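You operate a simulated robot arm through the tools that you are given. There is no shell and no other tool.

You are at the controls of a simulated two-armed robot. One attempt, no reset.

TASK
Pick up the bottle marked "water" from the top of the small blue table with one hand, pass it to the other hand and put it on the top of the tall wooden table. Set down upright: bottle.
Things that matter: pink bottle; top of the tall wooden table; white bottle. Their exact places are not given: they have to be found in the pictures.

The check looks at the end state, three seconds after you hand in, the way a careful person would. Anything else that was tipped, shoved, dropped, spilled or broken makes it a failure.

THE ROBOT
Two 7-joint arms with two-finger parallel grippers on one trunk, on a base that moves. Base frame: it is fixed to the floor where the robot stands at the start and does not move with it; the origin is under the middle of the robot, x ahead of it, y to its left, z up; the surface under the hand at the start is at about z = 0.85. Units: m, rad, N and s.
The left shoulder is at the start at [0.02, 0.138, 1.225], the right one opposite. With the tool pointing down near the work surface each hand reaches from about 0.1 to 0.5 m from the robot's upright axis, wherever it stands, measured 20 degrees to its own side. Places, roughly: top of the tall wooden table [1.8, 0, 0.8]. Payload 1.57 kg a hand.
Tool frame (each hand has its own): the origin (TCP) lies between the finger pads and is the grasp point; the fingertips stand 0.03 m ahead of it; z points along the fingers, y is the line along which they close. The gripper opens to 0.08 m. The fingers are 0.017 m wide and 0.012 m thick; the gripper's body (0.04 by 0.082 m) begins 0.08 m behind the TCP.
Orientation is that of the tool frame in the base frame, as a unit quaternion [w, x, y, z]. With the fingers straight down and closing along the base's y, the tool's x points along the base's -x, its y along +y and its z along -z.

THE INTERFACE
- The arms move only by the tool nudge_tool. It takes "left_plan", "right_plan" or both (then of equal length, played together; a hand with none holds still); each is a list of rows, each a list of 7 numbers: the shift along the base's x, y, z in m, then the turn, a rotation vector about the base's x, y, z in rad, then the closure, from 0 (fully open) to 1 (shut). In form: [[dx, dy, dz, wx, wy, wz, grip], ...]. A call has 1 to 20 rows; each row shifts and turns the commanded pose from where the row before left it. Each row takes 0.2 s and may step no farther than 0.05 m and 0.15 rad from the row before; otherwise, or with a gripper value out of range, the whole call is refused. A pose out of reach is approached as far as the arm can. The call stops where the force on the tool passes 40 N (or 10 N more than at its start, if that is more) or the arm is blocked; 0.2 s more then pass. The fingers move at their own pace (about 0.045 m/s each) and stop on an object; they squeeze with about 43 N. The grip force told is the motor's: it shows also when the fingers shut on nothing. Time passes only in rows, and 0.2 s behind the last, so rows that do not move let the fingers close. The reply holds the time, the measured pose of the TCP, the force on the tool along the base axes, the opening and the grip force, in the units named above and with some noise, with the torque about the TCP (base axes, N m) and any sound that the robot's microphone picked up, and new pictures: "pictures" is both (left out), scene, wrist or none (wrist: the cameras of the hands that moved).
- Cameras (640 x 400 px; columns grow to the right, rows downward): "scene" is now at [0.161, 0.0045, 1.2122]; the picture's right is [0.09, -1.00, 0.00], its down [0.56, 0.05, -0.82] and it looks along [0.82, 0.07, 0.57] (base axes); focal length 214 px, centre (320, 200). "left" rides on the left gripper at [0.072, 0.007, -0.122] in its tool frame; the picture's right is [-0.09, 1.00, 0.00], its down [-0.84, -0.08, -0.54] and it looks along [-0.54, -0.05, 0.84] (tool axes); focal length 238 px, centre (320, 200). "right" rides on the right gripper at [0.072, -0.007, -0.122] in its tool frame; the picture's right is [0.09, 1.00, 0.00], its down [-0.84, 0.08, -0.54] and it looks along [-0.54, 0.05, 0.84] (tool axes); focal length 238 px, centre (320, 200).
- slide_trunk(by): slides the trunk up (or, below 0, down) by that many m; the arms and the scene camera ride with it, the base frame stays. It gives what a move gives, with no picture.
- steer(legs): drives the robot by 1 to 6 legs, each [ahead, left, turn to the left] in m, m and rad, along the robot's own axes; the way and the turn of a leg run together, so that a leg with both is an arc; at most 1.5 m and 3.142 rad a leg. The arms and the cameras ride along, it lands a little off, and it stops where it bumps. It gives what a move gives, and a new picture of the scene camera.
- aim_head(pan, tilt): turns the head with the scene camera to pan (to the left, within 1.047 rad either way) and tilt (down, from -0.506 to 1.204), counted from straight ahead of the robot. It gives what a move gives, and a new picture of the scene camera.
- locate(camera, pixels): for up to 12 pixels [column, row] of the newest picture of that camera ("zoom" is the newest enlarged one), the place [x, y, z] in the base frame of the surface seen there, good to about 0.003 m. No time passes.
- inspect(camera, box): a new picture of the part [left, top, right, bottom] of that camera's present view, enlarged. No time passes.
- sign_off(): hands the job in; it is judged then, once.

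Open the grippers and draw the arms clear of the work before you hand the job in, unless the task says otherwise.

The tools are called after "Call:" as name(argument=value, ...) on one line, values as JSON. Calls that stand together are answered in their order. nudge_tool: Moves the arms, as the interface text tells. Its arguments: {"type":"object","properties":{"left_plan":{"type":"array"},"right_plan":{"type":"array"},"pictures":{"type":"string","enum":["both","scene","wrist","none"]}},"required":[]} The other tools are called the same way: slide_trunk (by) moves the trunk up or down; steer (legs) drives the base; aim_head (pan, tilt) turns the head that bears the scene camera; locate (camera, pixels) gives the place of the surface under pixels of a picture; inspect (camera, box) takes an enlarged picture of a part of a camera's view; sign_off () hands the job in.

At the start:

```text
clock: 0.0
left_position: [0.2407, 0.1401, 1.0367]
left_tcp_rot: [-0.026, -0.027, 0.96, 0.277]
left_contact_force: [20.8, 157.1, -155.6]
left_ft_torque: [-10.34, -9.73, -11.17]
left_gripper_width: 0.08
left_grasp_force: 0.0
right_position: [0.2171, -0.1843, 1.0657]
right_tcp_rot: [-0.093, -0.009, 0.993, -0.075]
right_contact_force: [-0.2, 0.6, 0.2]
right_ft_torque: [-0.01, -0.03, -0.01]
right_gripper_width: 0.0801
right_grasp_force: 0.1
trunk travel left (down, up): [-0.6, 0.64]
robot x, y, heading: [-0.0029, -0.0005, 0.001]
head pan, tilt (commanded): [0.286, 1.201]
```

scene: 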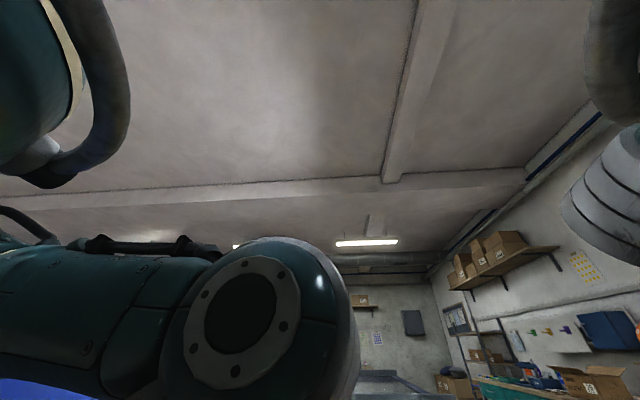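
right: 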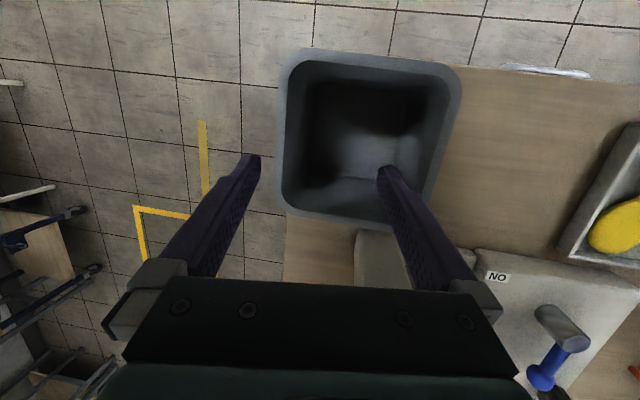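
left: 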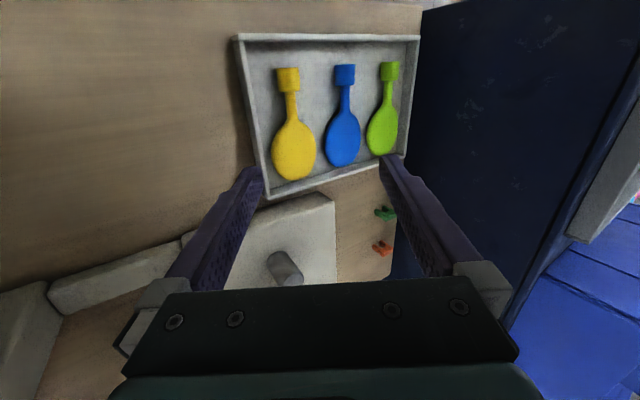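

The scene view looks up at the ceiling, although the commanded tilt is downward, and the left hand reads a large contact force (about 157 N). I'll aim the head first to see what is there.

Call:
aim_head(pan=0.0, tilt=0.6)

```text
clock: 1.0
left_position: [0.2474, 0.1398, 1.0354]
left_tcp_rot: [-0.015, -0.037, 0.96, 0.276]
left_contact_force: [94.7, -3.8, -78.7]
left_ft_torque: [5.39, 5.64, 6.27]
left_gripper_width: 0.08
left_grasp_force: 0.0
right_position: [0.2174, -0.1835, 1.0643]
right_tcp_rot: [-0.093, -0.01, 0.993, -0.076]
right_contact_force: [-0.7, -0.3, 0.2]
right_ft_torque: [-0.04, -0.02, 0.01]
right_gripper_width: 0.0803
right_grasp_force: 0.0
trunk travel left (down, up): [-0.6, 0.64]
robot x, y, heading: [-0.0008, -0.0016, 0.001]
head pan, tilt (commanded): [0.0, 0.6]
```

scene: 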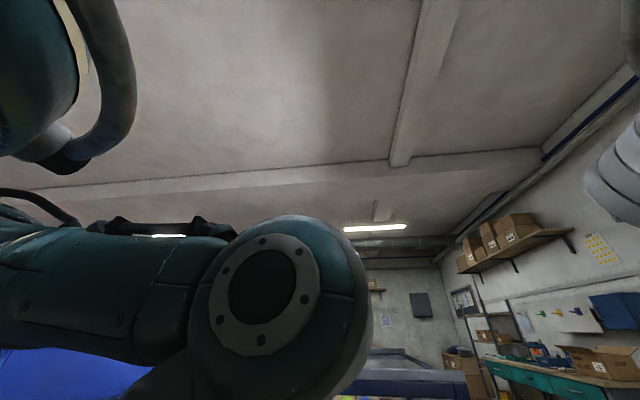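

The head barely moved; a green arm link fills the lower left of the scene view (about [270,310]) and seems to block the head. I'll locate points in all the views to find which surfaces lie where before moving any arm.

Call:
locate(camera="scene", pixels=[[262, 290], [340, 300], [100, 300], [50, 370], [400, 380], [60, 60], [110, 100], [620, 180], [160, 380], [380, 398], [540, 370], [20, 100]])

Call:
locate(camera="left", pixels=[[500, 100], [440, 60], [420, 200], [590, 300], [560, 60], [620, 380], [300, 150], [340, 140], [320, 240], [120, 100], [460, 250], [630, 220]])

Call:
locate(camera="right", pixels=[[360, 150], [300, 70], [450, 90], [540, 150], [580, 300], [550, 370], [100, 150], [50, 250], [620, 230], [500, 260], [380, 250], [545, 70]])

Call:
inspect(camera="left", box=[0, 0, 640, 400])

Call:
inspect(camera="right", box=[0, 0, 640, 400])

```text
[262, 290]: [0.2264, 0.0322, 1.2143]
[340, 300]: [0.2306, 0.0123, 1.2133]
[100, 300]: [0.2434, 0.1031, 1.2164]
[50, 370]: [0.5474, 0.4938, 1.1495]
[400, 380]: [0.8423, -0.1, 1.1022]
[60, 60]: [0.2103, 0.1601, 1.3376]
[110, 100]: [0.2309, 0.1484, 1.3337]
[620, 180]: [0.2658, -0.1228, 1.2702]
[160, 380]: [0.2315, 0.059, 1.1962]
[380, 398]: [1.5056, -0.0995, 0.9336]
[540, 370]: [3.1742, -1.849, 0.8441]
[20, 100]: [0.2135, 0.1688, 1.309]
```

```text
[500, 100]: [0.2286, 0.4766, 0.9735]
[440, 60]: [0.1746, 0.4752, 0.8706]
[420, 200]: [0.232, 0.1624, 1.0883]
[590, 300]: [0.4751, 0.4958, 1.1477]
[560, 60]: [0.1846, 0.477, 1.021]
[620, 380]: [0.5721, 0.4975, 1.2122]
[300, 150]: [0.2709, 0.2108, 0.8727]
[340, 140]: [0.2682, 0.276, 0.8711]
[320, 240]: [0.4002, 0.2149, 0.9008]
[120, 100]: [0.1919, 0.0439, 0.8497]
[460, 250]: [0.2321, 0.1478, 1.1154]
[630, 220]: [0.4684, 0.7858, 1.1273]
```

```text
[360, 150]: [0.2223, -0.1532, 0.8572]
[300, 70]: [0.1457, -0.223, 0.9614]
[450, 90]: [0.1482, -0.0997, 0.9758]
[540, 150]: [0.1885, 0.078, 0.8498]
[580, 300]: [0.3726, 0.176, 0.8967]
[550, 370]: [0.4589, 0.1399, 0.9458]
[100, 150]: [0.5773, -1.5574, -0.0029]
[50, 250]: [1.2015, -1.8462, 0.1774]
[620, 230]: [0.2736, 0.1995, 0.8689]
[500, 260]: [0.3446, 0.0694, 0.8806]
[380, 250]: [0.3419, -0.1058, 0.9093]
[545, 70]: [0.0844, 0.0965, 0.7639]
```

```text
1.00 times, centred on (320, 200) of left (not enlarged: the box is as wide or as high as the picture)
```

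zoom: 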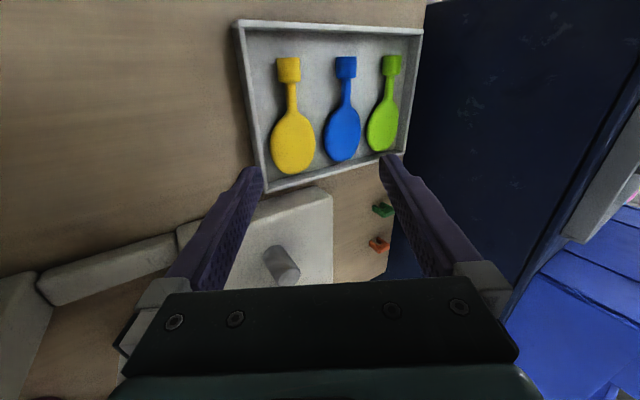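

```text
1.00 times, centred on (320, 200) of right (not enlarged: the box is as wide or as high as the picture)
```

zoom: 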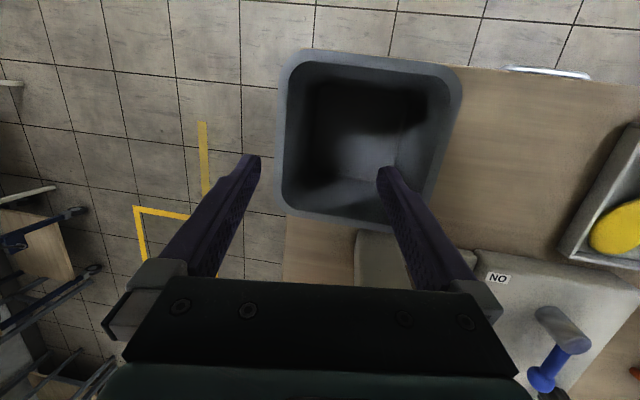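

The left wrist (scene pixel [262,290], at about [0.23, 0.03, 1.21]) sits right in front of the camera and wedges the head up, which explains the force readings. I'll command the head up to take off the pressure before drawing the left arm away.

Call:
aim_head(pan=0.0, tilt=-0.5)

```text
clock: 2.3
left_position: [0.2425, 0.1401, 1.0361]
left_tcp_rot: [-0.021, -0.03, 0.961, 0.276]
left_contact_force: [60.7, 0.6, -47.7]
left_ft_torque: [2.97, 4.7, 3.9]
left_gripper_width: 0.0797
left_grasp_force: 0.0
right_position: [0.2168, -0.1842, 1.0647]
right_tcp_rot: [-0.094, -0.01, 0.993, -0.076]
right_contact_force: [0.3, -0.5, -0.7]
right_ft_torque: [0.03, -0.04, 0.02]
right_gripper_width: 0.0802
right_grasp_force: 0.1
trunk travel left (down, up): [-0.6, 0.64]
robot x, y, heading: [0.0013, 0.0011, -0.0]
head pan, tilt (commanded): [0.0, -0.499]
```

scene: 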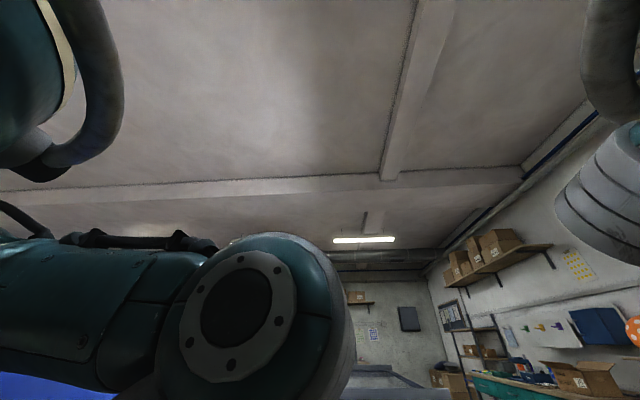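

The force is down to about 77 N and points forward and down, so the head is still pushing the left wrist away. I'll move the left hand forward and slightly left in small steps, over clear space (the objects below are all under z 0.95).

Call:
nudge_tool(left_plan=[[0.01, 0.005, 0, 0, 0, 0, 0], [0.015, 0.01, 0, 0, 0, 0, 0], [0.015, 0.01, 0, 0, 0, 0, 0], [0.02, 0.01, 0, 0, 0, 0, 0]], pictures="both")

```text
clock: 3.3
left_position: [0.3018, 0.1746, 1.0371]
left_tcp_rot: [-0.027, -0.027, 0.96, 0.276]
left_contact_force: [0.9, 0.5, -0.9]
left_ft_torque: [-0.02, 0.01, 0.01]
left_gripper_width: 0.08
left_grasp_force: 0.0
right_position: [0.217, -0.1839, 1.0659]
right_tcp_rot: [-0.093, -0.01, 0.993, -0.076]
right_contact_force: [-1.0, -0.8, 0.1]
right_ft_torque: [0.01, -0.03, -0.02]
right_gripper_width: 0.0801
right_grasp_force: 0.1
trunk travel left (down, up): [-0.6, 0.64]
robot x, y, heading: [-0.0011, 0.0005, 0.001]
head pan, tilt (commanded): [0.0, -0.499]
```

scene: 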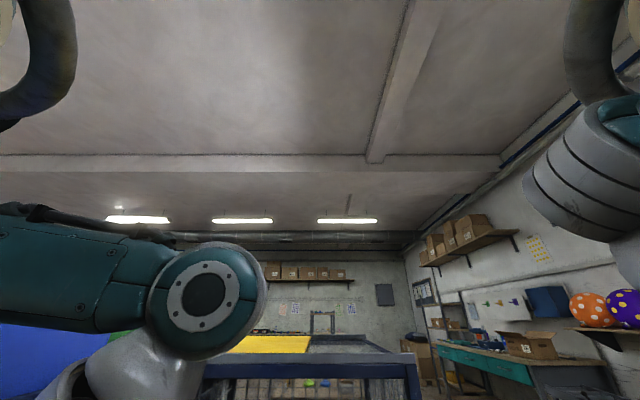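
left: 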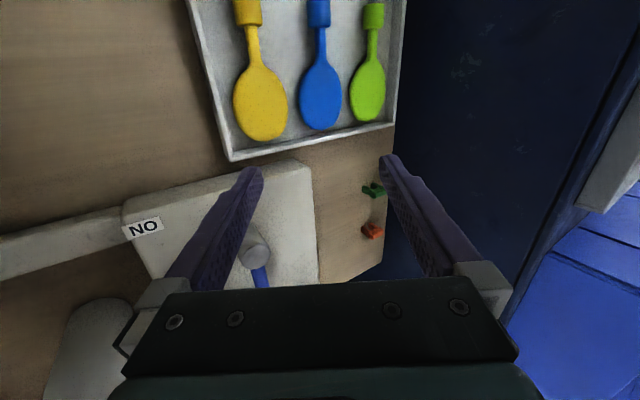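

The left hand is now free (force about 1 N). I'll tilt the head down to look at the workspace.

Call:
aim_head(pan=0.0, tilt=0.5)

```text
clock: 4.6
left_position: [0.3018, 0.1743, 1.0369]
left_tcp_rot: [-0.026, -0.028, 0.96, 0.276]
left_contact_force: [-0.6, -0.8, 0.5]
left_ft_torque: [0.03, -0.01, 0.0]
left_gripper_width: 0.0801
left_grasp_force: 0.1
right_position: [0.2171, -0.1846, 1.0647]
right_tcp_rot: [-0.093, -0.01, 0.993, -0.076]
right_contact_force: [-0.2, -0.5, -0.5]
right_ft_torque: [-0.03, -0.02, 0.0]
right_gripper_width: 0.0799
right_grasp_force: 0.1
trunk travel left (down, up): [-0.6, 0.64]
robot x, y, heading: [0.0033, 0.0005, 0.0]
head pan, tilt (commanded): [0.0, 0.499]
```

scene: 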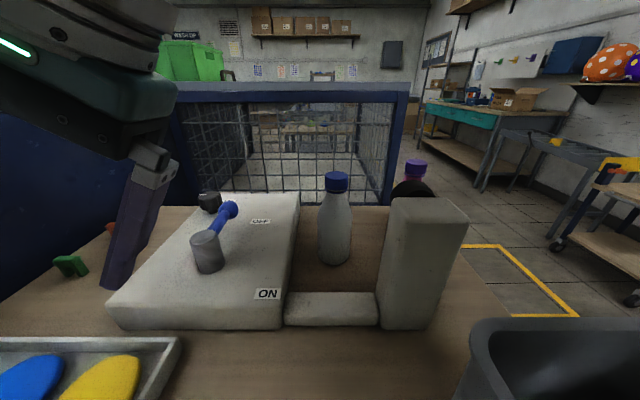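

The head is free now: there is a bench ahead with a grey-white blue-capped bottle at [335,220], a purple-capped one behind a block at [415,180], and a lever switch. I'll zoom in, and locate the key points.

Call:
inspect(camera="scene", box=[280, 140, 480, 340])

Call:
locate(camera="scene", pixels=[[335, 180], [335, 230], [335, 262], [415, 168], [420, 210], [340, 305], [410, 300], [270, 290], [230, 208], [300, 120], [290, 205], [60, 200]])

Call:
aim_head(pan=0.9, tilt=0.4)

```text
2.00 times, centred on (380, 240) of scene
```

zoom: 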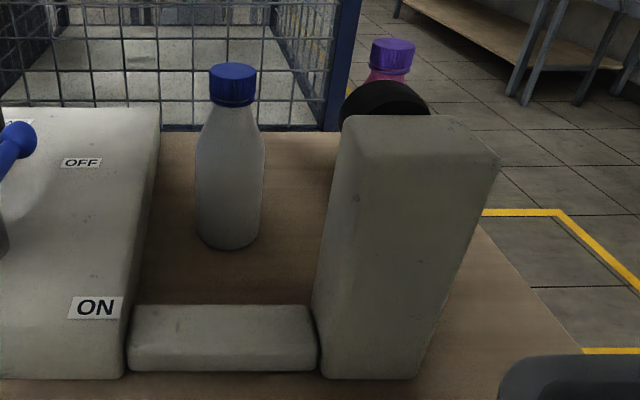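

```text
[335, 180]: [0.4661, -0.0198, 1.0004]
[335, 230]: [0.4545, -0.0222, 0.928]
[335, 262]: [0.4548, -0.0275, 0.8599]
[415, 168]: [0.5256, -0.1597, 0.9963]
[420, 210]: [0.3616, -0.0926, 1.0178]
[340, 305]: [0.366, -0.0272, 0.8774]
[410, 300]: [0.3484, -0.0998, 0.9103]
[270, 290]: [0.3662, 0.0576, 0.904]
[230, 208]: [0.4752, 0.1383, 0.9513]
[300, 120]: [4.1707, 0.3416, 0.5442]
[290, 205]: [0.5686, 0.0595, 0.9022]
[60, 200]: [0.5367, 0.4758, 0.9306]
```

```text
clock: 5.8
left_position: [0.3006, 0.1757, 1.0374]
left_tcp_rot: [-0.027, -0.028, 0.961, 0.275]
left_contact_force: [0.5, -0.7, 0.8]
left_ft_torque: [0.01, 0.0, -0.01]
left_gripper_width: 0.0803
left_grasp_force: 0.1
right_position: [0.2174, -0.1841, 1.0651]
right_tcp_rot: [-0.093, -0.009, 0.993, -0.075]
right_contact_force: [0.0, -0.7, 0.3]
right_ft_torque: [0.01, 0.02, -0.01]
right_gripper_width: 0.0801
right_grasp_force: 0.0
trunk travel left (down, up): [-0.6, 0.64]
robot x, y, heading: [0.0011, -0.0013, -0.002]
head pan, tilt (commanded): [0.901, 0.4]
```

scene: 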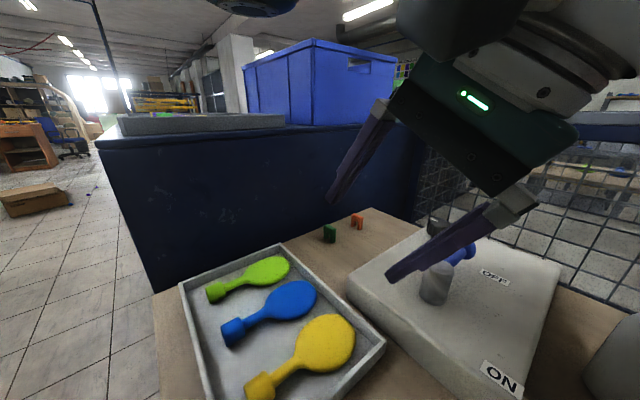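

To the left are the tray with three flat paddle-like shapes and a dark blue cabinet with a crate on top. I'll pan to the right now.

Call:
aim_head(pan=-0.8, tilt=0.4)

```text
clock: 7.5
left_position: [0.3004, 0.1752, 1.036]
left_tcp_rot: [-0.028, -0.028, 0.96, 0.276]
left_contact_force: [0.3, -0.9, 0.4]
left_ft_torque: [-0.04, -0.01, -0.01]
left_gripper_width: 0.08
left_grasp_force: 0.1
right_position: [0.2166, -0.1841, 1.0648]
right_tcp_rot: [-0.093, -0.01, 0.993, -0.076]
right_contact_force: [0.0, -0.5, 0.1]
right_ft_torque: [0.01, 0.0, -0.03]
right_gripper_width: 0.0798
right_grasp_force: 0.0
trunk travel left (down, up): [-0.6, 0.64]
robot x, y, heading: [0.0027, 0.0027, 0.0]
head pan, tilt (commanded): [-0.799, 0.4]
```

scene: 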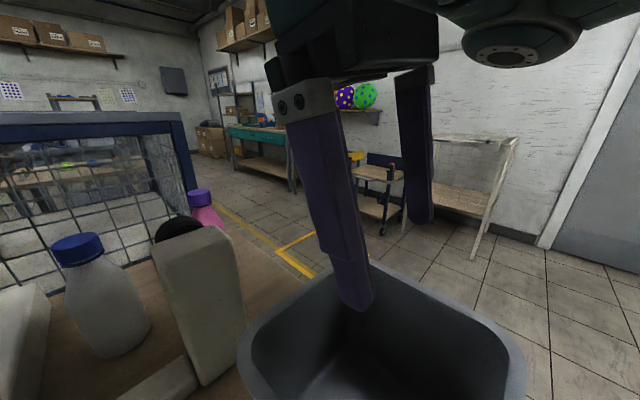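

The pink, purple-capped bottle stands behind the block next to a black object at [178,228]. Now I'll look straight ahead, more level, for the tall wooden table near x = 1.8.

Call:
aim_head(pan=0.0, tilt=0.15)

Call:
locate(camera="scene", pixels=[[240, 130], [330, 130], [300, 160], [260, 200], [330, 200], [370, 210], [250, 250], [300, 240], [340, 240], [400, 240], [180, 200], [440, 240]])

Call:
inspect(camera="scene", box=[160, 140, 480, 340])

```text
clock: 8.7
left_position: [0.3001, 0.1749, 1.0372]
left_tcp_rot: [-0.027, -0.028, 0.96, 0.276]
left_contact_force: [-0.7, -0.3, -0.3]
left_ft_torque: [0.02, -0.01, 0.0]
left_gripper_width: 0.0801
left_grasp_force: 0.1
right_position: [0.2163, -0.1846, 1.0645]
right_tcp_rot: [-0.094, -0.009, 0.993, -0.076]
right_contact_force: [0.5, -0.2, -0.6]
right_ft_torque: [0.0, 0.01, 0.02]
right_gripper_width: 0.08
right_grasp_force: 0.0
trunk travel left (down, up): [-0.6, 0.64]
robot x, y, heading: [0.0029, -0.0014, -0.001]
head pan, tilt (commanded): [0.0, 0.15]
```

scene: 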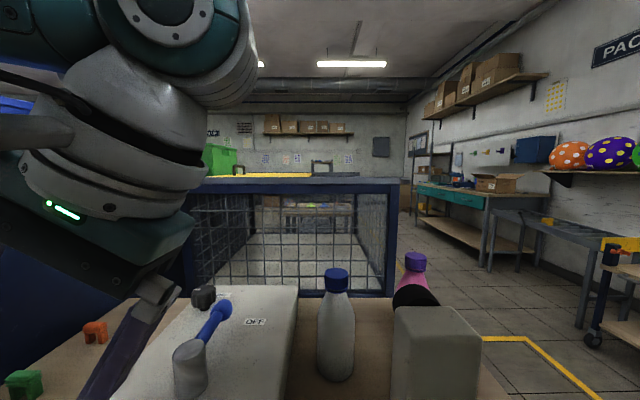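

```text
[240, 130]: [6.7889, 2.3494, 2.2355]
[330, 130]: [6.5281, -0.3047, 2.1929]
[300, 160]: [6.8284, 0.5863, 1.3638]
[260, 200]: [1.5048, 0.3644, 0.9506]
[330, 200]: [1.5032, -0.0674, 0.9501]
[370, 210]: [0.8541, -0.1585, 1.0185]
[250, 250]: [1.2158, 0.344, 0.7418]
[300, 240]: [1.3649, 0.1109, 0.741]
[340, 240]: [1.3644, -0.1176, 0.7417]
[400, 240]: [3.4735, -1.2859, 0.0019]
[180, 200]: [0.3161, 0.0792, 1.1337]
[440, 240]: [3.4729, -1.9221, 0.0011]
```

```text
2.00 times, centred on (320, 240) of scene
```

zoom: 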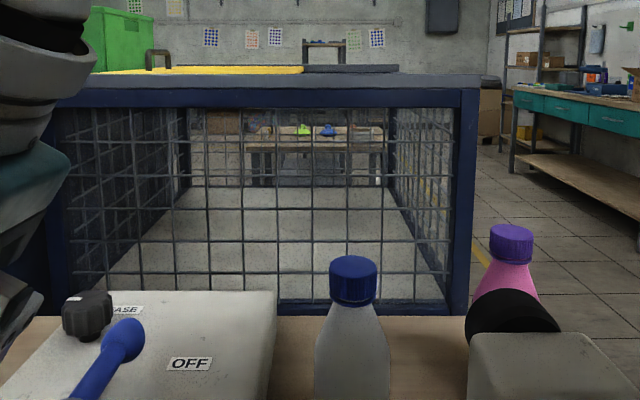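

The cage ahead spans x about 0.85 to 1.5 with its floor at z 0.74; neither bottle shows a label from this side. I'll check the robot's sides and rear quarter before backing off for an overview.

Call:
aim_head(pan=-1.047, tilt=0.5)

Call:
aim_head(pan=1.047, tilt=0.5)

```text
clock: 10.0
left_position: [0.301, 0.1747, 1.0366]
left_tcp_rot: [-0.027, -0.027, 0.961, 0.275]
left_contact_force: [0.5, 0.2, 0.8]
left_ft_torque: [-0.04, 0.03, 0.01]
left_gripper_width: 0.08
left_grasp_force: 0.0
right_position: [0.217, -0.184, 1.0646]
right_tcp_rot: [-0.094, -0.01, 0.993, -0.076]
right_contact_force: [-0.4, 0.4, -0.3]
right_ft_torque: [0.03, 0.05, 0.03]
right_gripper_width: 0.08
right_grasp_force: 0.0
trunk travel left (down, up): [-0.6, 0.64]
robot x, y, heading: [-0.0013, -0.0027, -0.001]
head pan, tilt (commanded): [-1.047, 0.499]
```

scene: 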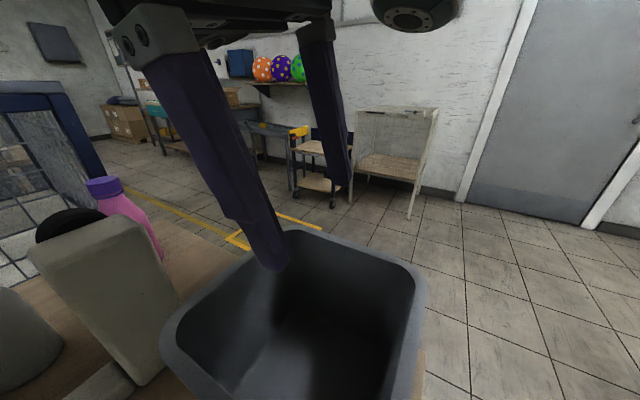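

```text
clock: 12.0
left_position: [0.3016, 0.1755, 1.0368]
left_tcp_rot: [-0.027, -0.027, 0.961, 0.276]
left_contact_force: [0.0, 0.6, -0.3]
left_ft_torque: [0.0, 0.0, 0.0]
left_gripper_width: 0.0803
left_grasp_force: 0.0
right_position: [0.2175, -0.1854, 1.0647]
right_tcp_rot: [-0.094, -0.01, 0.993, -0.076]
right_contact_force: [-0.8, -0.1, 0.4]
right_ft_torque: [-0.05, 0.02, -0.03]
right_gripper_width: 0.08
right_grasp_force: 0.0
trunk travel left (down, up): [-0.6, 0.64]
robot x, y, heading: [0.0052, 0.0, -0.002]
head pan, tilt (commanded): [1.047, 0.499]
```

scene: 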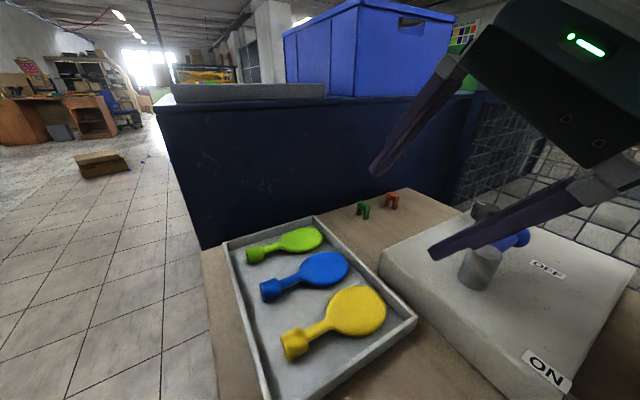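

Both sides and rear quarters look clear. I'll back off 0.6 m with the hands high above the bin and lever, to see the furniture as a whole.

Call:
aim_head(pan=0.0, tilt=0.4)

Call:
steer(legs=[[-0.6, 0, 0]])

```text
clock: 13.3
left_position: [0.3005, 0.1747, 1.0375]
left_tcp_rot: [-0.027, -0.027, 0.961, 0.275]
left_contact_force: [0.3, 0.4, -0.1]
left_ft_torque: [0.01, 0.01, 0.01]
left_gripper_width: 0.08
left_grasp_force: 0.0
right_position: [0.2158, -0.1841, 1.0643]
right_tcp_rot: [-0.094, -0.01, 0.993, -0.075]
right_contact_force: [0.1, 0.2, -1.4]
right_ft_torque: [0.0, -0.02, -0.01]
right_gripper_width: 0.0802
right_grasp_force: 0.2
trunk travel left (down, up): [-0.6, 0.64]
robot x, y, heading: [-0.0014, -0.0032, 0.0]
head pan, tilt (commanded): [0.0, 0.4]
```

scene: 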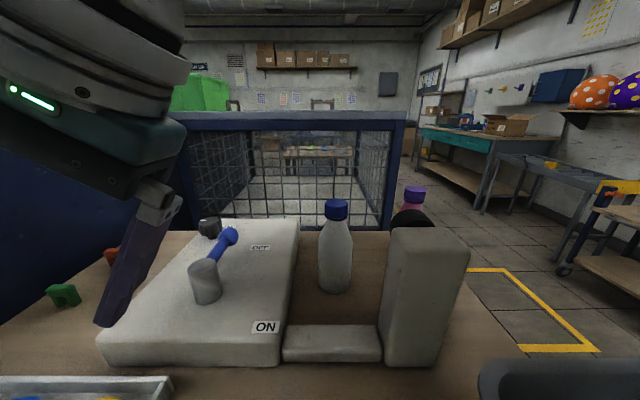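

```text
clock: 16.7
left_position: [-0.3053, 0.1751, 1.0361]
left_tcp_rot: [-0.028, -0.03, 0.96, 0.275]
left_contact_force: [-0.2, 0.6, -0.1]
left_ft_torque: [0.02, -0.02, 0.0]
left_gripper_width: 0.08
left_grasp_force: 0.0
right_position: [-0.3873, -0.185, 1.0646]
right_tcp_rot: [-0.094, -0.013, 0.993, -0.076]
right_contact_force: [0.2, 0.4, -0.5]
right_ft_torque: [0.0, 0.0, 0.03]
right_gripper_width: 0.0798
right_grasp_force: 0.1
trunk travel left (down, up): [-0.6, 0.64]
robot x, y, heading: [-0.605, -0.0033, 0.007]
head pan, tilt (commanded): [0.0, 0.4]
```

scene: 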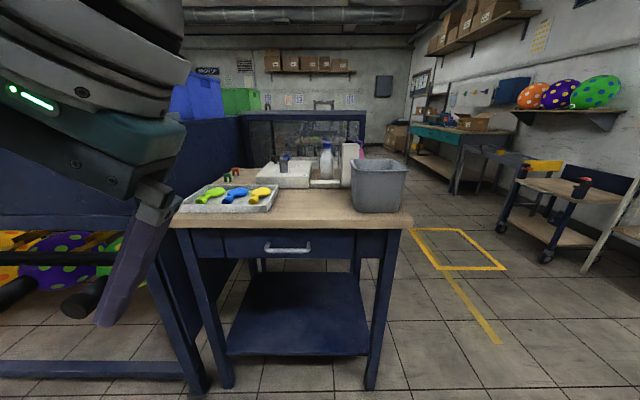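

The small blue table is the bench I was at (blue frame, wood top). Next I need the tall wooden table near x = 1.8, which may be behind the cage; I'll locate floor points and obstacles on the right-hand path.

Call:
locate(camera="scene", pixels=[[410, 230], [505, 268], [460, 230], [500, 343], [380, 180], [412, 218], [470, 195], [550, 215], [590, 275], [365, 118], [245, 118], [430, 155]])

Call:
inspect(camera="scene", box=[180, 60, 500, 260])

```text
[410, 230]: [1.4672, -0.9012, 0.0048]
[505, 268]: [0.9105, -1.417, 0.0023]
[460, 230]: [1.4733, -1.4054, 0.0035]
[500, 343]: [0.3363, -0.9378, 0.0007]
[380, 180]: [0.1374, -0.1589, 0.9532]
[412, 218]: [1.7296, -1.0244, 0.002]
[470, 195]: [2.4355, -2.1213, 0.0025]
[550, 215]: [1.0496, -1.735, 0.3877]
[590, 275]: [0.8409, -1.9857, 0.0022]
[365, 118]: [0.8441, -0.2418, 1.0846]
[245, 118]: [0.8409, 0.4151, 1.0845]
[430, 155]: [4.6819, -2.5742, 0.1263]
```

```text
2.00 times, centred on (340, 160) of scene
```

zoom: 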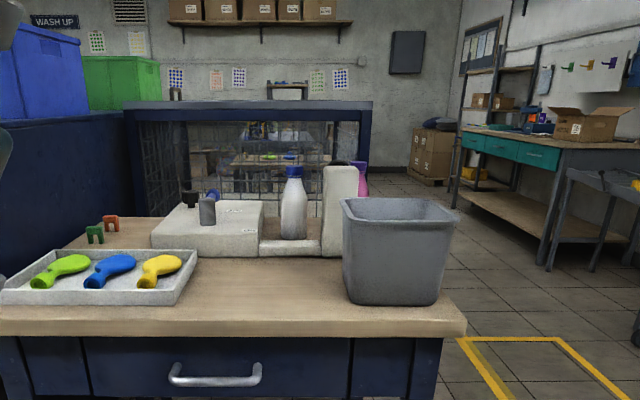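

The corridor at y about -0.95 looks clear (table and cage edge at y of about -0.25, trolley beyond y = -1.7). I'll strafe right and drive ahead to look at the bottles from their side and behind the cage.

Call:
steer(legs=[[0, -0.95, 0], [0.75, 0, 0]])

Call:
aim_head(pan=0.5, tilt=0.3)

```text
clock: 25.2
left_position: [0.4518, -0.7582, 1.0368]
left_tcp_rot: [-0.027, -0.029, 0.96, 0.276]
left_contact_force: [-0.5, 0.0, -0.1]
left_ft_torque: [0.0, 0.02, -0.04]
left_gripper_width: 0.0802
left_grasp_force: 0.0
right_position: [0.3686, -1.1176, 1.0642]
right_tcp_rot: [-0.093, -0.011, 0.993, -0.075]
right_contact_force: [-0.9, 0.0, 0.0]
right_ft_torque: [-0.02, -0.03, 0.01]
right_gripper_width: 0.0798
right_grasp_force: 0.0
trunk travel left (down, up): [-0.6, 0.64]
robot x, y, heading: [0.155, -0.9306, 0.001]
head pan, tilt (commanded): [0.0, 0.4]
```

scene: 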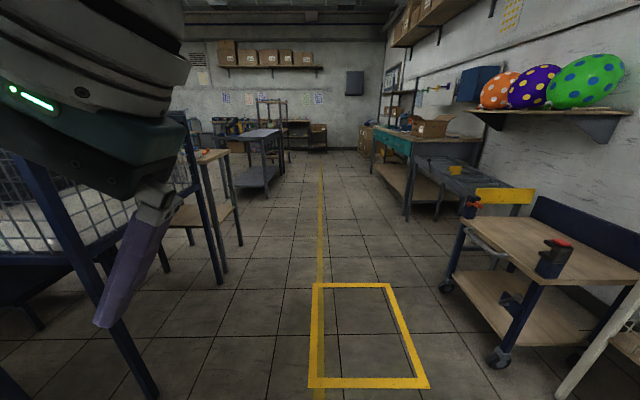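

```text
clock: 26.2
left_position: [0.4527, -0.7587, 1.0371]
left_tcp_rot: [-0.027, -0.029, 0.96, 0.276]
left_contact_force: [0.3, 0.0, 0.2]
left_ft_torque: [-0.02, -0.01, 0.0]
left_gripper_width: 0.08
left_grasp_force: 0.0
right_position: [0.3681, -1.1178, 1.064]
right_tcp_rot: [-0.093, -0.012, 0.993, -0.078]
right_contact_force: [0.3, 0.7, -0.2]
right_ft_torque: [-0.02, 0.02, -0.04]
right_gripper_width: 0.0799
right_grasp_force: 0.0
trunk travel left (down, up): [-0.6, 0.64]
robot x, y, heading: [0.153, -0.934, 0.004]
head pan, tilt (commanded): [0.499, 0.3]
```

scene: 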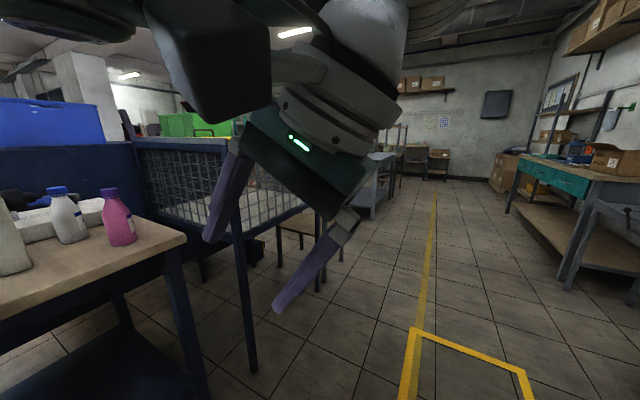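

A wooden-topped table stands just behind the cage (at [205,155] in the first picture), and the bottles are visible from the side at [65,215] and [118,215]. I'll zoom in on the bottles.

Call:
inspect(camera="scene", box=[0, 160, 160, 260])

Call:
aim_head(pan=0.9, tilt=0.3)

```text
4.00 times, centred on (80, 210) of scene
```

zoom: 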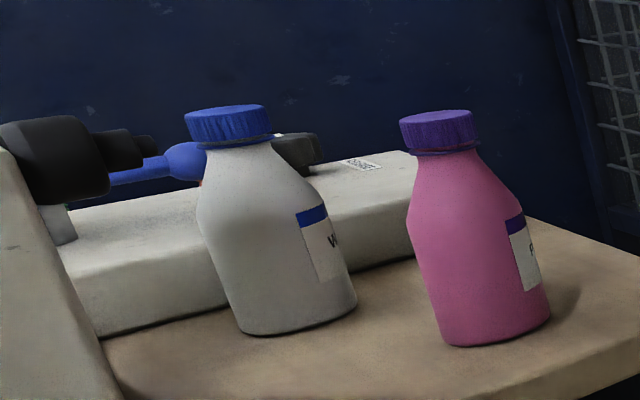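

```text
clock: 27.0
left_position: [0.451, -0.7586, 1.0375]
left_tcp_rot: [-0.027, -0.029, 0.961, 0.275]
left_contact_force: [-0.6, -0.6, -0.1]
left_ft_torque: [0.0, 0.0, -0.04]
left_gripper_width: 0.0801
left_grasp_force: 0.2
right_position: [0.3691, -1.1185, 1.0642]
right_tcp_rot: [-0.093, -0.012, 0.993, -0.076]
right_contact_force: [-0.7, 0.4, -0.2]
right_ft_torque: [-0.01, 0.02, 0.0]
right_gripper_width: 0.08
right_grasp_force: 0.0
trunk travel left (down, up): [-0.6, 0.64]
robot x, y, heading: [0.1514, -0.9334, 0.006]
head pan, tilt (commanded): [0.901, 0.3]
```

scene: 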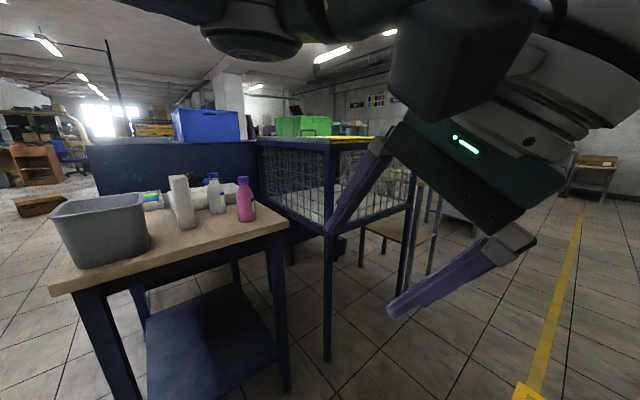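

The white bottle's label seems to start with "W", but I need a better view. I'll drive 0.75 m further along the corridor and turn left to face the tables' side.

Call:
steer(legs=[[0.75, -0.05, 0], [0, 0, 1.57]])

Call:
aim_head(pan=0.4, tilt=0.3)

```text
clock: 34.9
left_position: [0.733, -0.6806, 1.0366]
left_tcp_rot: [0.212, 0.692, -0.666, -0.178]
left_contact_force: [0.3, 0.2, 0.4]
left_ft_torque: [0.02, 0.01, 0.01]
left_gripper_width: 0.0799
left_grasp_force: 0.1
right_position: [1.0901, -0.7748, 1.0645]
right_tcp_rot: [-0.013, -0.701, 0.703, -0.12]
right_contact_force: [0.2, -0.1, 0.0]
right_ft_torque: [0.01, -0.02, 0.01]
right_gripper_width: 0.0795
right_grasp_force: 0.1
trunk travel left (down, up): [-0.6, 0.64]
robot x, y, heading: [0.8993, -0.9866, 1.548]
head pan, tilt (commanded): [0.901, 0.3]
```

scene: 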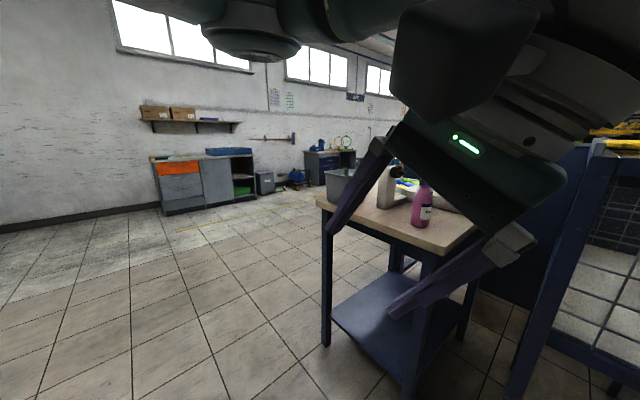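

```text
clock: 35.8
left_position: [0.7332, -0.681, 1.0375]
left_tcp_rot: [0.212, 0.691, -0.667, -0.178]
left_contact_force: [0.4, 0.1, -0.8]
left_ft_torque: [0.02, 0.04, 0.06]
left_gripper_width: 0.0801
left_grasp_force: 0.1
right_position: [1.0897, -0.7733, 1.0644]
right_tcp_rot: [-0.015, -0.702, 0.702, -0.121]
right_contact_force: [-0.6, 0.2, 0.0]
right_ft_torque: [0.0, 0.0, 0.01]
right_gripper_width: 0.08
right_grasp_force: 0.1
trunk travel left (down, up): [-0.6, 0.64]
robot x, y, heading: [0.9016, -0.9881, 1.556]
head pan, tilt (commanded): [0.4, 0.3]
```

scene: 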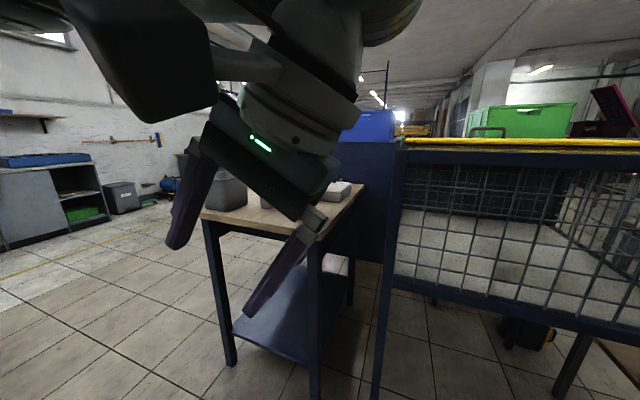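

The left hand blocks the view of the bottles. I'll turn the robot a further 0.8 rad left so that the bottles come right of the wrist.

Call:
steer(legs=[[0, 0, 0.8]])

Call:
aim_head(pan=-0.4, tilt=0.25)

```text
clock: 38.3
left_position: [0.5648, -0.8957, 1.0378]
left_tcp_rot: [0.265, 0.897, -0.344, -0.081]
left_contact_force: [0.2, -0.3, 0.4]
left_ft_torque: [-0.02, 0.02, 0.0]
left_gripper_width: 0.0801
left_grasp_force: 0.0
right_position: [0.8795, -0.703, 1.0639]
right_tcp_rot: [-0.034, 0.92, -0.373, 0.116]
right_contact_force: [0.6, 0.2, -1.1]
right_ft_torque: [0.03, -0.01, 0.03]
right_gripper_width: 0.0799
right_grasp_force: 0.0
trunk travel left (down, up): [-0.6, 0.64]
robot x, y, heading: [0.9053, -0.9919, 2.354]
head pan, tilt (commanded): [0.4, 0.3]
```

scene: 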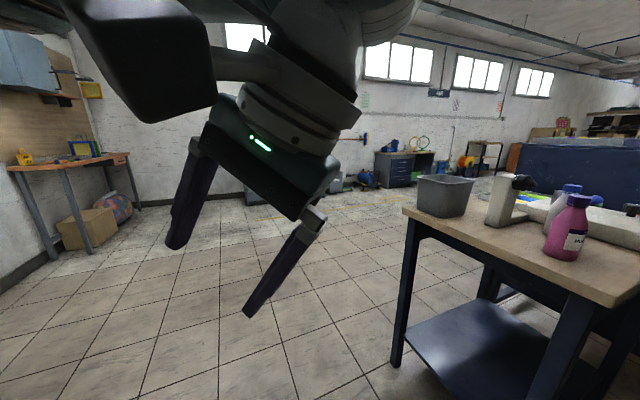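

```text
clock: 39.5
left_position: [0.5648, -0.895, 1.0365]
left_tcp_rot: [0.265, 0.897, -0.344, -0.081]
left_contact_force: [0.0, 0.5, -0.6]
left_ft_torque: [0.01, 0.0, 0.02]
left_gripper_width: 0.0799
left_grasp_force: 0.0
right_position: [0.8808, -0.7043, 1.0648]
right_tcp_rot: [-0.034, 0.92, -0.373, 0.117]
right_contact_force: [0.9, -0.4, -0.3]
right_ft_torque: [-0.01, 0.03, 0.02]
right_gripper_width: 0.0799
right_grasp_force: 0.0
trunk travel left (down, up): [-0.6, 0.64]
robot x, y, heading: [0.9011, -0.986, 2.353]
head pan, tilt (commanded): [-0.4, 0.25]
```

scene: 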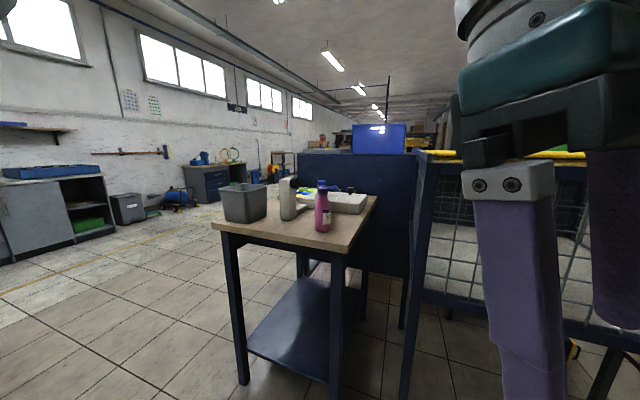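

The bottles are visible now at about [322,205], with labels. I'll zoom in on them.

Call:
inspect(camera="scene", box=[282, 170, 362, 240])

Call:
locate(camera="scene", pixels=[[213, 226], [346, 252], [378, 197], [325, 185], [323, 229], [415, 152], [290, 210], [245, 200], [355, 198], [428, 230], [404, 230], [375, 190]])

```text
5.71 times, centred on (322, 205) of scene
```

zoom: 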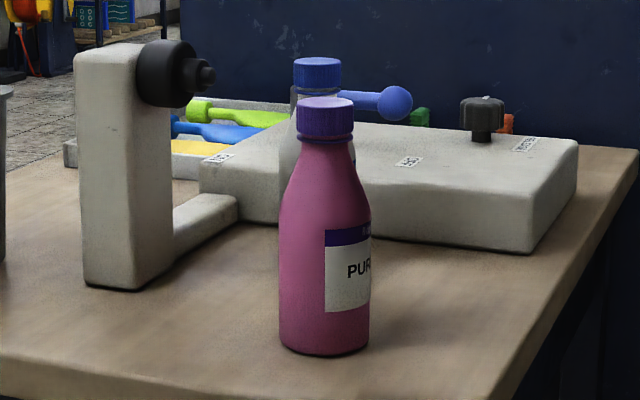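

```text
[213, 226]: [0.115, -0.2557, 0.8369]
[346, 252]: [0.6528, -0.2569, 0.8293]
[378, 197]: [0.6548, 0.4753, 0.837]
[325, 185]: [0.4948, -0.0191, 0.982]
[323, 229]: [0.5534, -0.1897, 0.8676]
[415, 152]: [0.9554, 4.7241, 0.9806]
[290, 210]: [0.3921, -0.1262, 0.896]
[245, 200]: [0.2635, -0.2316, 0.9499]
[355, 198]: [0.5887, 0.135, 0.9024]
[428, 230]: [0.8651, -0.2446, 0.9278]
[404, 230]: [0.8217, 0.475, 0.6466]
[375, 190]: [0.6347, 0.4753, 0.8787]
```

The pink bottle's label reads "PUR…" and it hides the white bottle's label. I'll raise the trunk to look over it.

Call:
slide_trunk(by=0.5)

Call:
aim_head(pan=-0.4, tilt=0.6)

```text
refused: 0.5 is not a number from -0.4 to 0.4
```

```text
clock: 40.3
left_position: [0.5652, -0.8959, 1.0369]
left_tcp_rot: [0.265, 0.897, -0.345, -0.082]
left_contact_force: [0.4, 0.0, 1.0]
left_ft_torque: [0.04, -0.02, 0.0]
left_gripper_width: 0.0798
left_grasp_force: 0.1
right_position: [0.8805, -0.7025, 1.0649]
right_tcp_rot: [-0.034, 0.92, -0.373, 0.116]
right_contact_force: [0.0, -0.2, 0.4]
right_ft_torque: [-0.03, -0.02, 0.04]
right_gripper_width: 0.0802
right_grasp_force: 0.0
trunk travel left (down, up): [-0.6, 0.64]
robot x, y, heading: [0.9017, -0.9876, 2.348]
head pan, tilt (commanded): [-0.4, 0.6]
```

scene: 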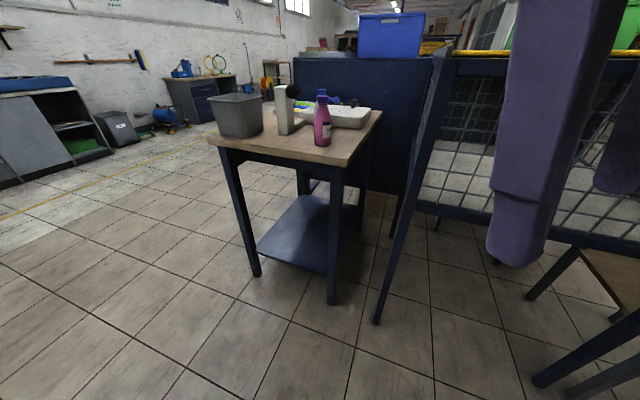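

The slide was refused because 0.4 m is the limit per call, so I'll raise the trunk by 0.4 m.

Call:
slide_trunk(by=0.4)

Call:
aim_head(pan=-0.35, tilt=0.6)

Call:
inspect(camera="scene", box=[230, 120, 430, 260])

```text
clock: 44.1
left_position: [0.5634, -0.8959, 1.4355]
left_tcp_rot: [0.265, 0.897, -0.344, -0.082]
left_contact_force: [0.6, 0.7, -1.3]
left_ft_torque: [-0.01, 0.03, 0.01]
left_gripper_width: 0.0801
left_grasp_force: 0.0
right_position: [0.8798, -0.7025, 1.4652]
right_tcp_rot: [-0.034, 0.92, -0.373, 0.117]
right_contact_force: [0.3, 0.8, -0.2]
right_ft_torque: [-0.01, 0.0, 0.01]
right_gripper_width: 0.0801
right_grasp_force: 0.1
trunk travel left (down, up): [-1.0, 0.24]
robot x, y, heading: [0.9016, -0.9888, 2.351]
head pan, tilt (commanded): [-0.4, 0.6]
```

```text
clock: 44.8
left_position: [0.5635, -0.8958, 1.436]
left_tcp_rot: [0.264, 0.897, -0.345, -0.081]
left_contact_force: [-0.2, -0.6, -0.7]
left_ft_torque: [0.01, -0.02, 0.0]
left_gripper_width: 0.0802
left_grasp_force: 0.1
right_position: [0.8799, -0.7035, 1.4646]
right_tcp_rot: [-0.035, 0.92, -0.373, 0.116]
right_contact_force: [0.3, 0.5, -0.8]
right_ft_torque: [0.05, -0.01, 0.01]
right_gripper_width: 0.0802
right_grasp_force: 0.0
trunk travel left (down, up): [-1.0, 0.24]
robot x, y, heading: [0.9018, -0.9851, 2.35]
head pan, tilt (commanded): [-0.351, 0.6]
```

scene: 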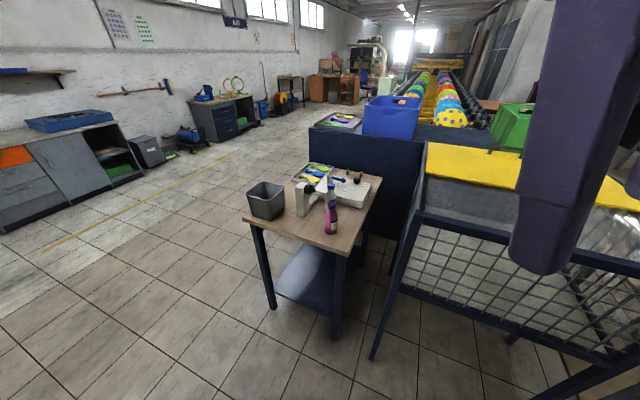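

```text
2.86 times, centred on (330, 190) of scene
```

zoom: 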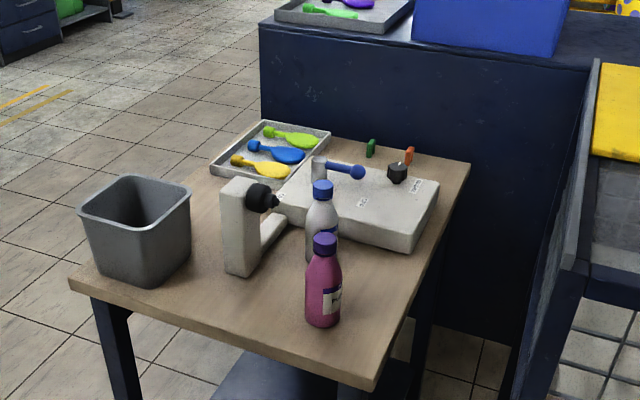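

The white bottle shows a little above the pink one's cap, with part of a label at about [333,205]. I'll zoom in closer there.

Call:
inspect(camera="scene", box=[310, 170, 360, 240])

```text
5.71 times, centred on (335, 205) of scene
```

zoom: 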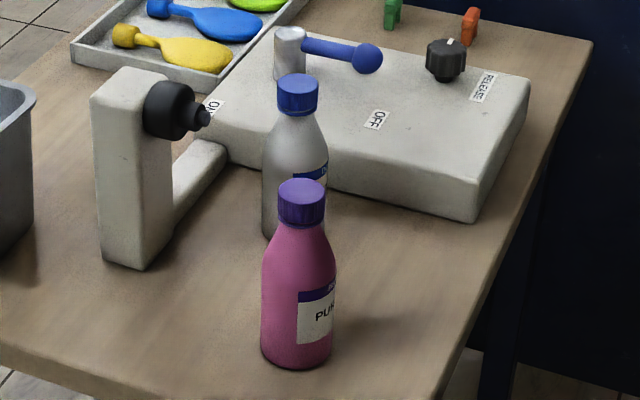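

The pink label reads "PU…" and the white one is still mostly hidden. I'll first pan right to see the tall table and check the space before shifting that way.

Call:
aim_head(pan=-1.047, tilt=0.6)

```text
clock: 45.8
left_position: [0.5657, -0.8951, 1.4372]
left_tcp_rot: [0.265, 0.897, -0.345, -0.081]
left_contact_force: [0.4, 0.5, -0.5]
left_ft_torque: [0.05, -0.02, 0.01]
left_gripper_width: 0.0797
left_grasp_force: 0.1
right_position: [0.8801, -0.702, 1.464]
right_tcp_rot: [-0.034, 0.92, -0.374, 0.116]
right_contact_force: [0.1, 0.7, 0.0]
right_ft_torque: [-0.02, 0.02, -0.01]
right_gripper_width: 0.0797
right_grasp_force: 0.1
trunk travel left (down, up): [-1.0, 0.24]
robot x, y, heading: [0.9026, -0.9869, 2.349]
head pan, tilt (commanded): [-1.047, 0.6]
```

scene: 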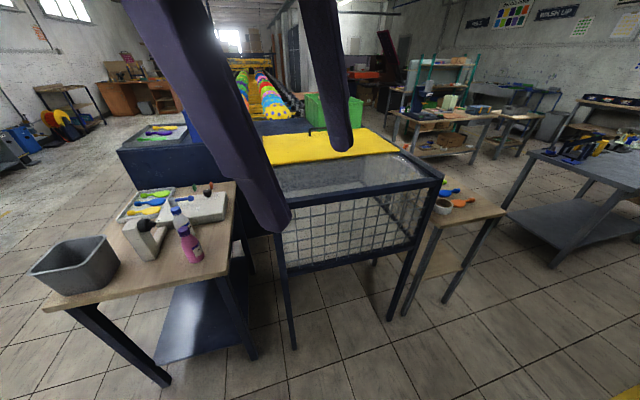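

The tall wooden table is visible at [465,210] behind the cage, with a cup and paddles on it. I'll zoom in on both it and the bottles, and locate its corners.

Call:
inspect(camera="scene", box=[400, 150, 560, 290])

Call:
inspect(camera="scene", box=[160, 180, 220, 270])

Call:
locate(camera="scene", pixels=[[430, 222], [503, 212], [470, 190], [440, 205], [460, 200], [450, 190], [470, 212], [445, 225], [437, 310], [403, 315], [444, 178], [500, 215]])

```text
2.86 times, centred on (480, 220) of scene
```

zoom: 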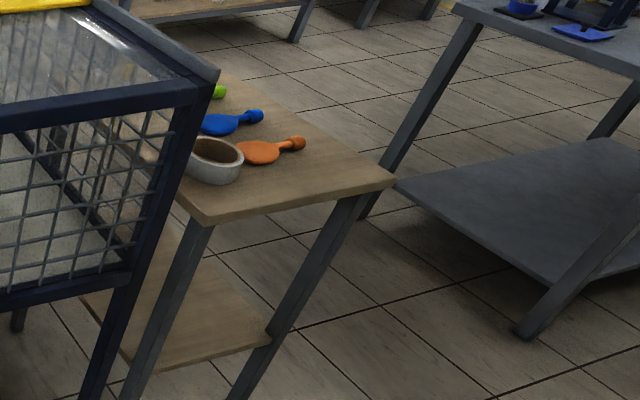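

```text
4.44 times, centred on (190, 225) of scene
```

zoom: 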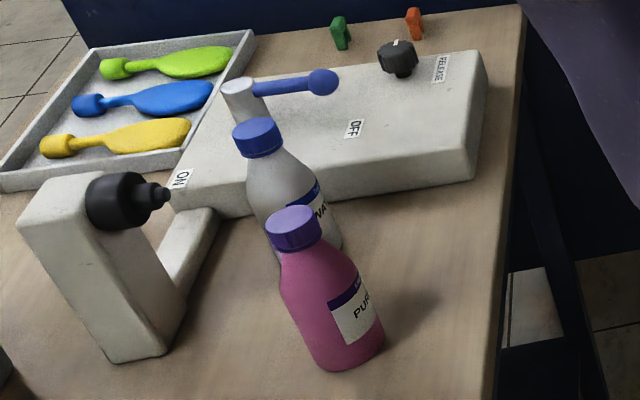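

```text
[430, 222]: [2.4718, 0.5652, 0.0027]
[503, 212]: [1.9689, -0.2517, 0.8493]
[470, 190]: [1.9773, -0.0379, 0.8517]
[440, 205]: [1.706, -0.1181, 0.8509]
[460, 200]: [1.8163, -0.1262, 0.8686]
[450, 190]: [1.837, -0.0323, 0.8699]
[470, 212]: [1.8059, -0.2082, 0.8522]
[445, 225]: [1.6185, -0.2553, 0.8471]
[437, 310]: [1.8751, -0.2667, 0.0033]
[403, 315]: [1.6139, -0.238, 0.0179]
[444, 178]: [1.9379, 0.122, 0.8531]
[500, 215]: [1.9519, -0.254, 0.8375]
```

The white bottle's label shows "WA…" and the pink one's "PUR…"; the tall table top is at z of about 0.85, x 1.61–1.97, right edge y about -0.255. I'll locate the caps, the knob on the tall block and the items on the tall table precisely.

Call:
locate(camera="scene", pixels=[[176, 209], [184, 229], [145, 225], [154, 224], [140, 220], [150, 240], [183, 222], [190, 245], [195, 262], [206, 212], [178, 203], [160, 232]])

Call:
locate(camera="scene", pixels=[[448, 193], [459, 190], [455, 203], [473, 199], [436, 205], [447, 212], [444, 202], [480, 205], [455, 215], [530, 155], [509, 210], [580, 250]])

```text
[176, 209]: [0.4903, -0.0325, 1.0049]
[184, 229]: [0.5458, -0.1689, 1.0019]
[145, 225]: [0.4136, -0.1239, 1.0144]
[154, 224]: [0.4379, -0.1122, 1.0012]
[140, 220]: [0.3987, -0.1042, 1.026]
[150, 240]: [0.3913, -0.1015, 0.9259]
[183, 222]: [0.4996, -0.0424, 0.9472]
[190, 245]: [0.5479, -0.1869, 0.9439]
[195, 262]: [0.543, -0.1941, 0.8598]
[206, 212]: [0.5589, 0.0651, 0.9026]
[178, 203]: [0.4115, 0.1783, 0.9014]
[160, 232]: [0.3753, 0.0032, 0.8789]
```

```text
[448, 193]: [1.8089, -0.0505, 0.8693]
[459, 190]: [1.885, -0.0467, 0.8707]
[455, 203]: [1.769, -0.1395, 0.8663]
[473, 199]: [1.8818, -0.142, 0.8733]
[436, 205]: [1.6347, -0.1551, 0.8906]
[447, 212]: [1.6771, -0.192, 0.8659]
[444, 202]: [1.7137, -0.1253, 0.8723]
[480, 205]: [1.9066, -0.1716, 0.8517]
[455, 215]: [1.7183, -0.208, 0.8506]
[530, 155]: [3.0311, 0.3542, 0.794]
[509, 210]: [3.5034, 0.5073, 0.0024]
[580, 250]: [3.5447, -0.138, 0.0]
```

I now know the layout: white cap at about (0.485, -0.025, 1.0), knob tip at (0.44, -0.11), and free space on the tall table near (1.91, -0.20). I'll turn back to heading 0 and drive back along the corridor the way I came.

Call:
steer(legs=[[0, 0, -2.35], [-1.5, 0.03, 0]])

Call:
aim_head(pan=0.0, tilt=0.6)

```text
refused: leg 2 is longer than a leg can be; nothing moved
```

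```text
clock: 47.1
left_position: [0.5644, -0.8959, 1.4382]
left_tcp_rot: [0.265, 0.897, -0.344, -0.081]
left_contact_force: [0.7, 0.5, 0.3]
left_ft_torque: [-0.01, -0.03, -0.02]
left_gripper_width: 0.0799
left_grasp_force: 0.0
right_position: [0.88, -0.7022, 1.4649]
right_tcp_rot: [-0.035, 0.92, -0.373, 0.116]
right_contact_force: [-0.8, 0.1, -0.4]
right_ft_torque: [-0.03, 0.0, -0.01]
right_gripper_width: 0.0799
right_grasp_force: 0.1
trunk travel left (down, up): [-1.0, 0.24]
robot x, y, heading: [0.8998, -0.9872, 2.348]
head pan, tilt (commanded): [0.0, 0.6]
```

scene: 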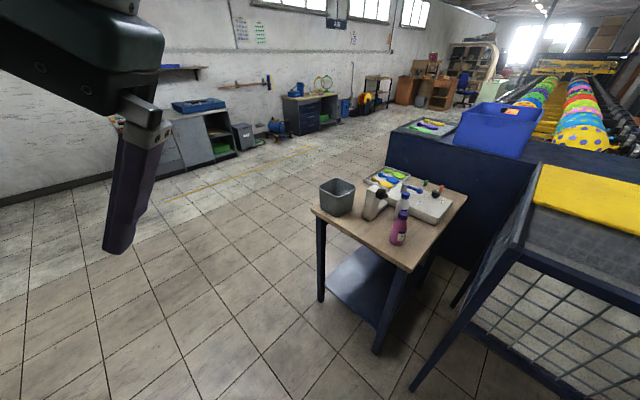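

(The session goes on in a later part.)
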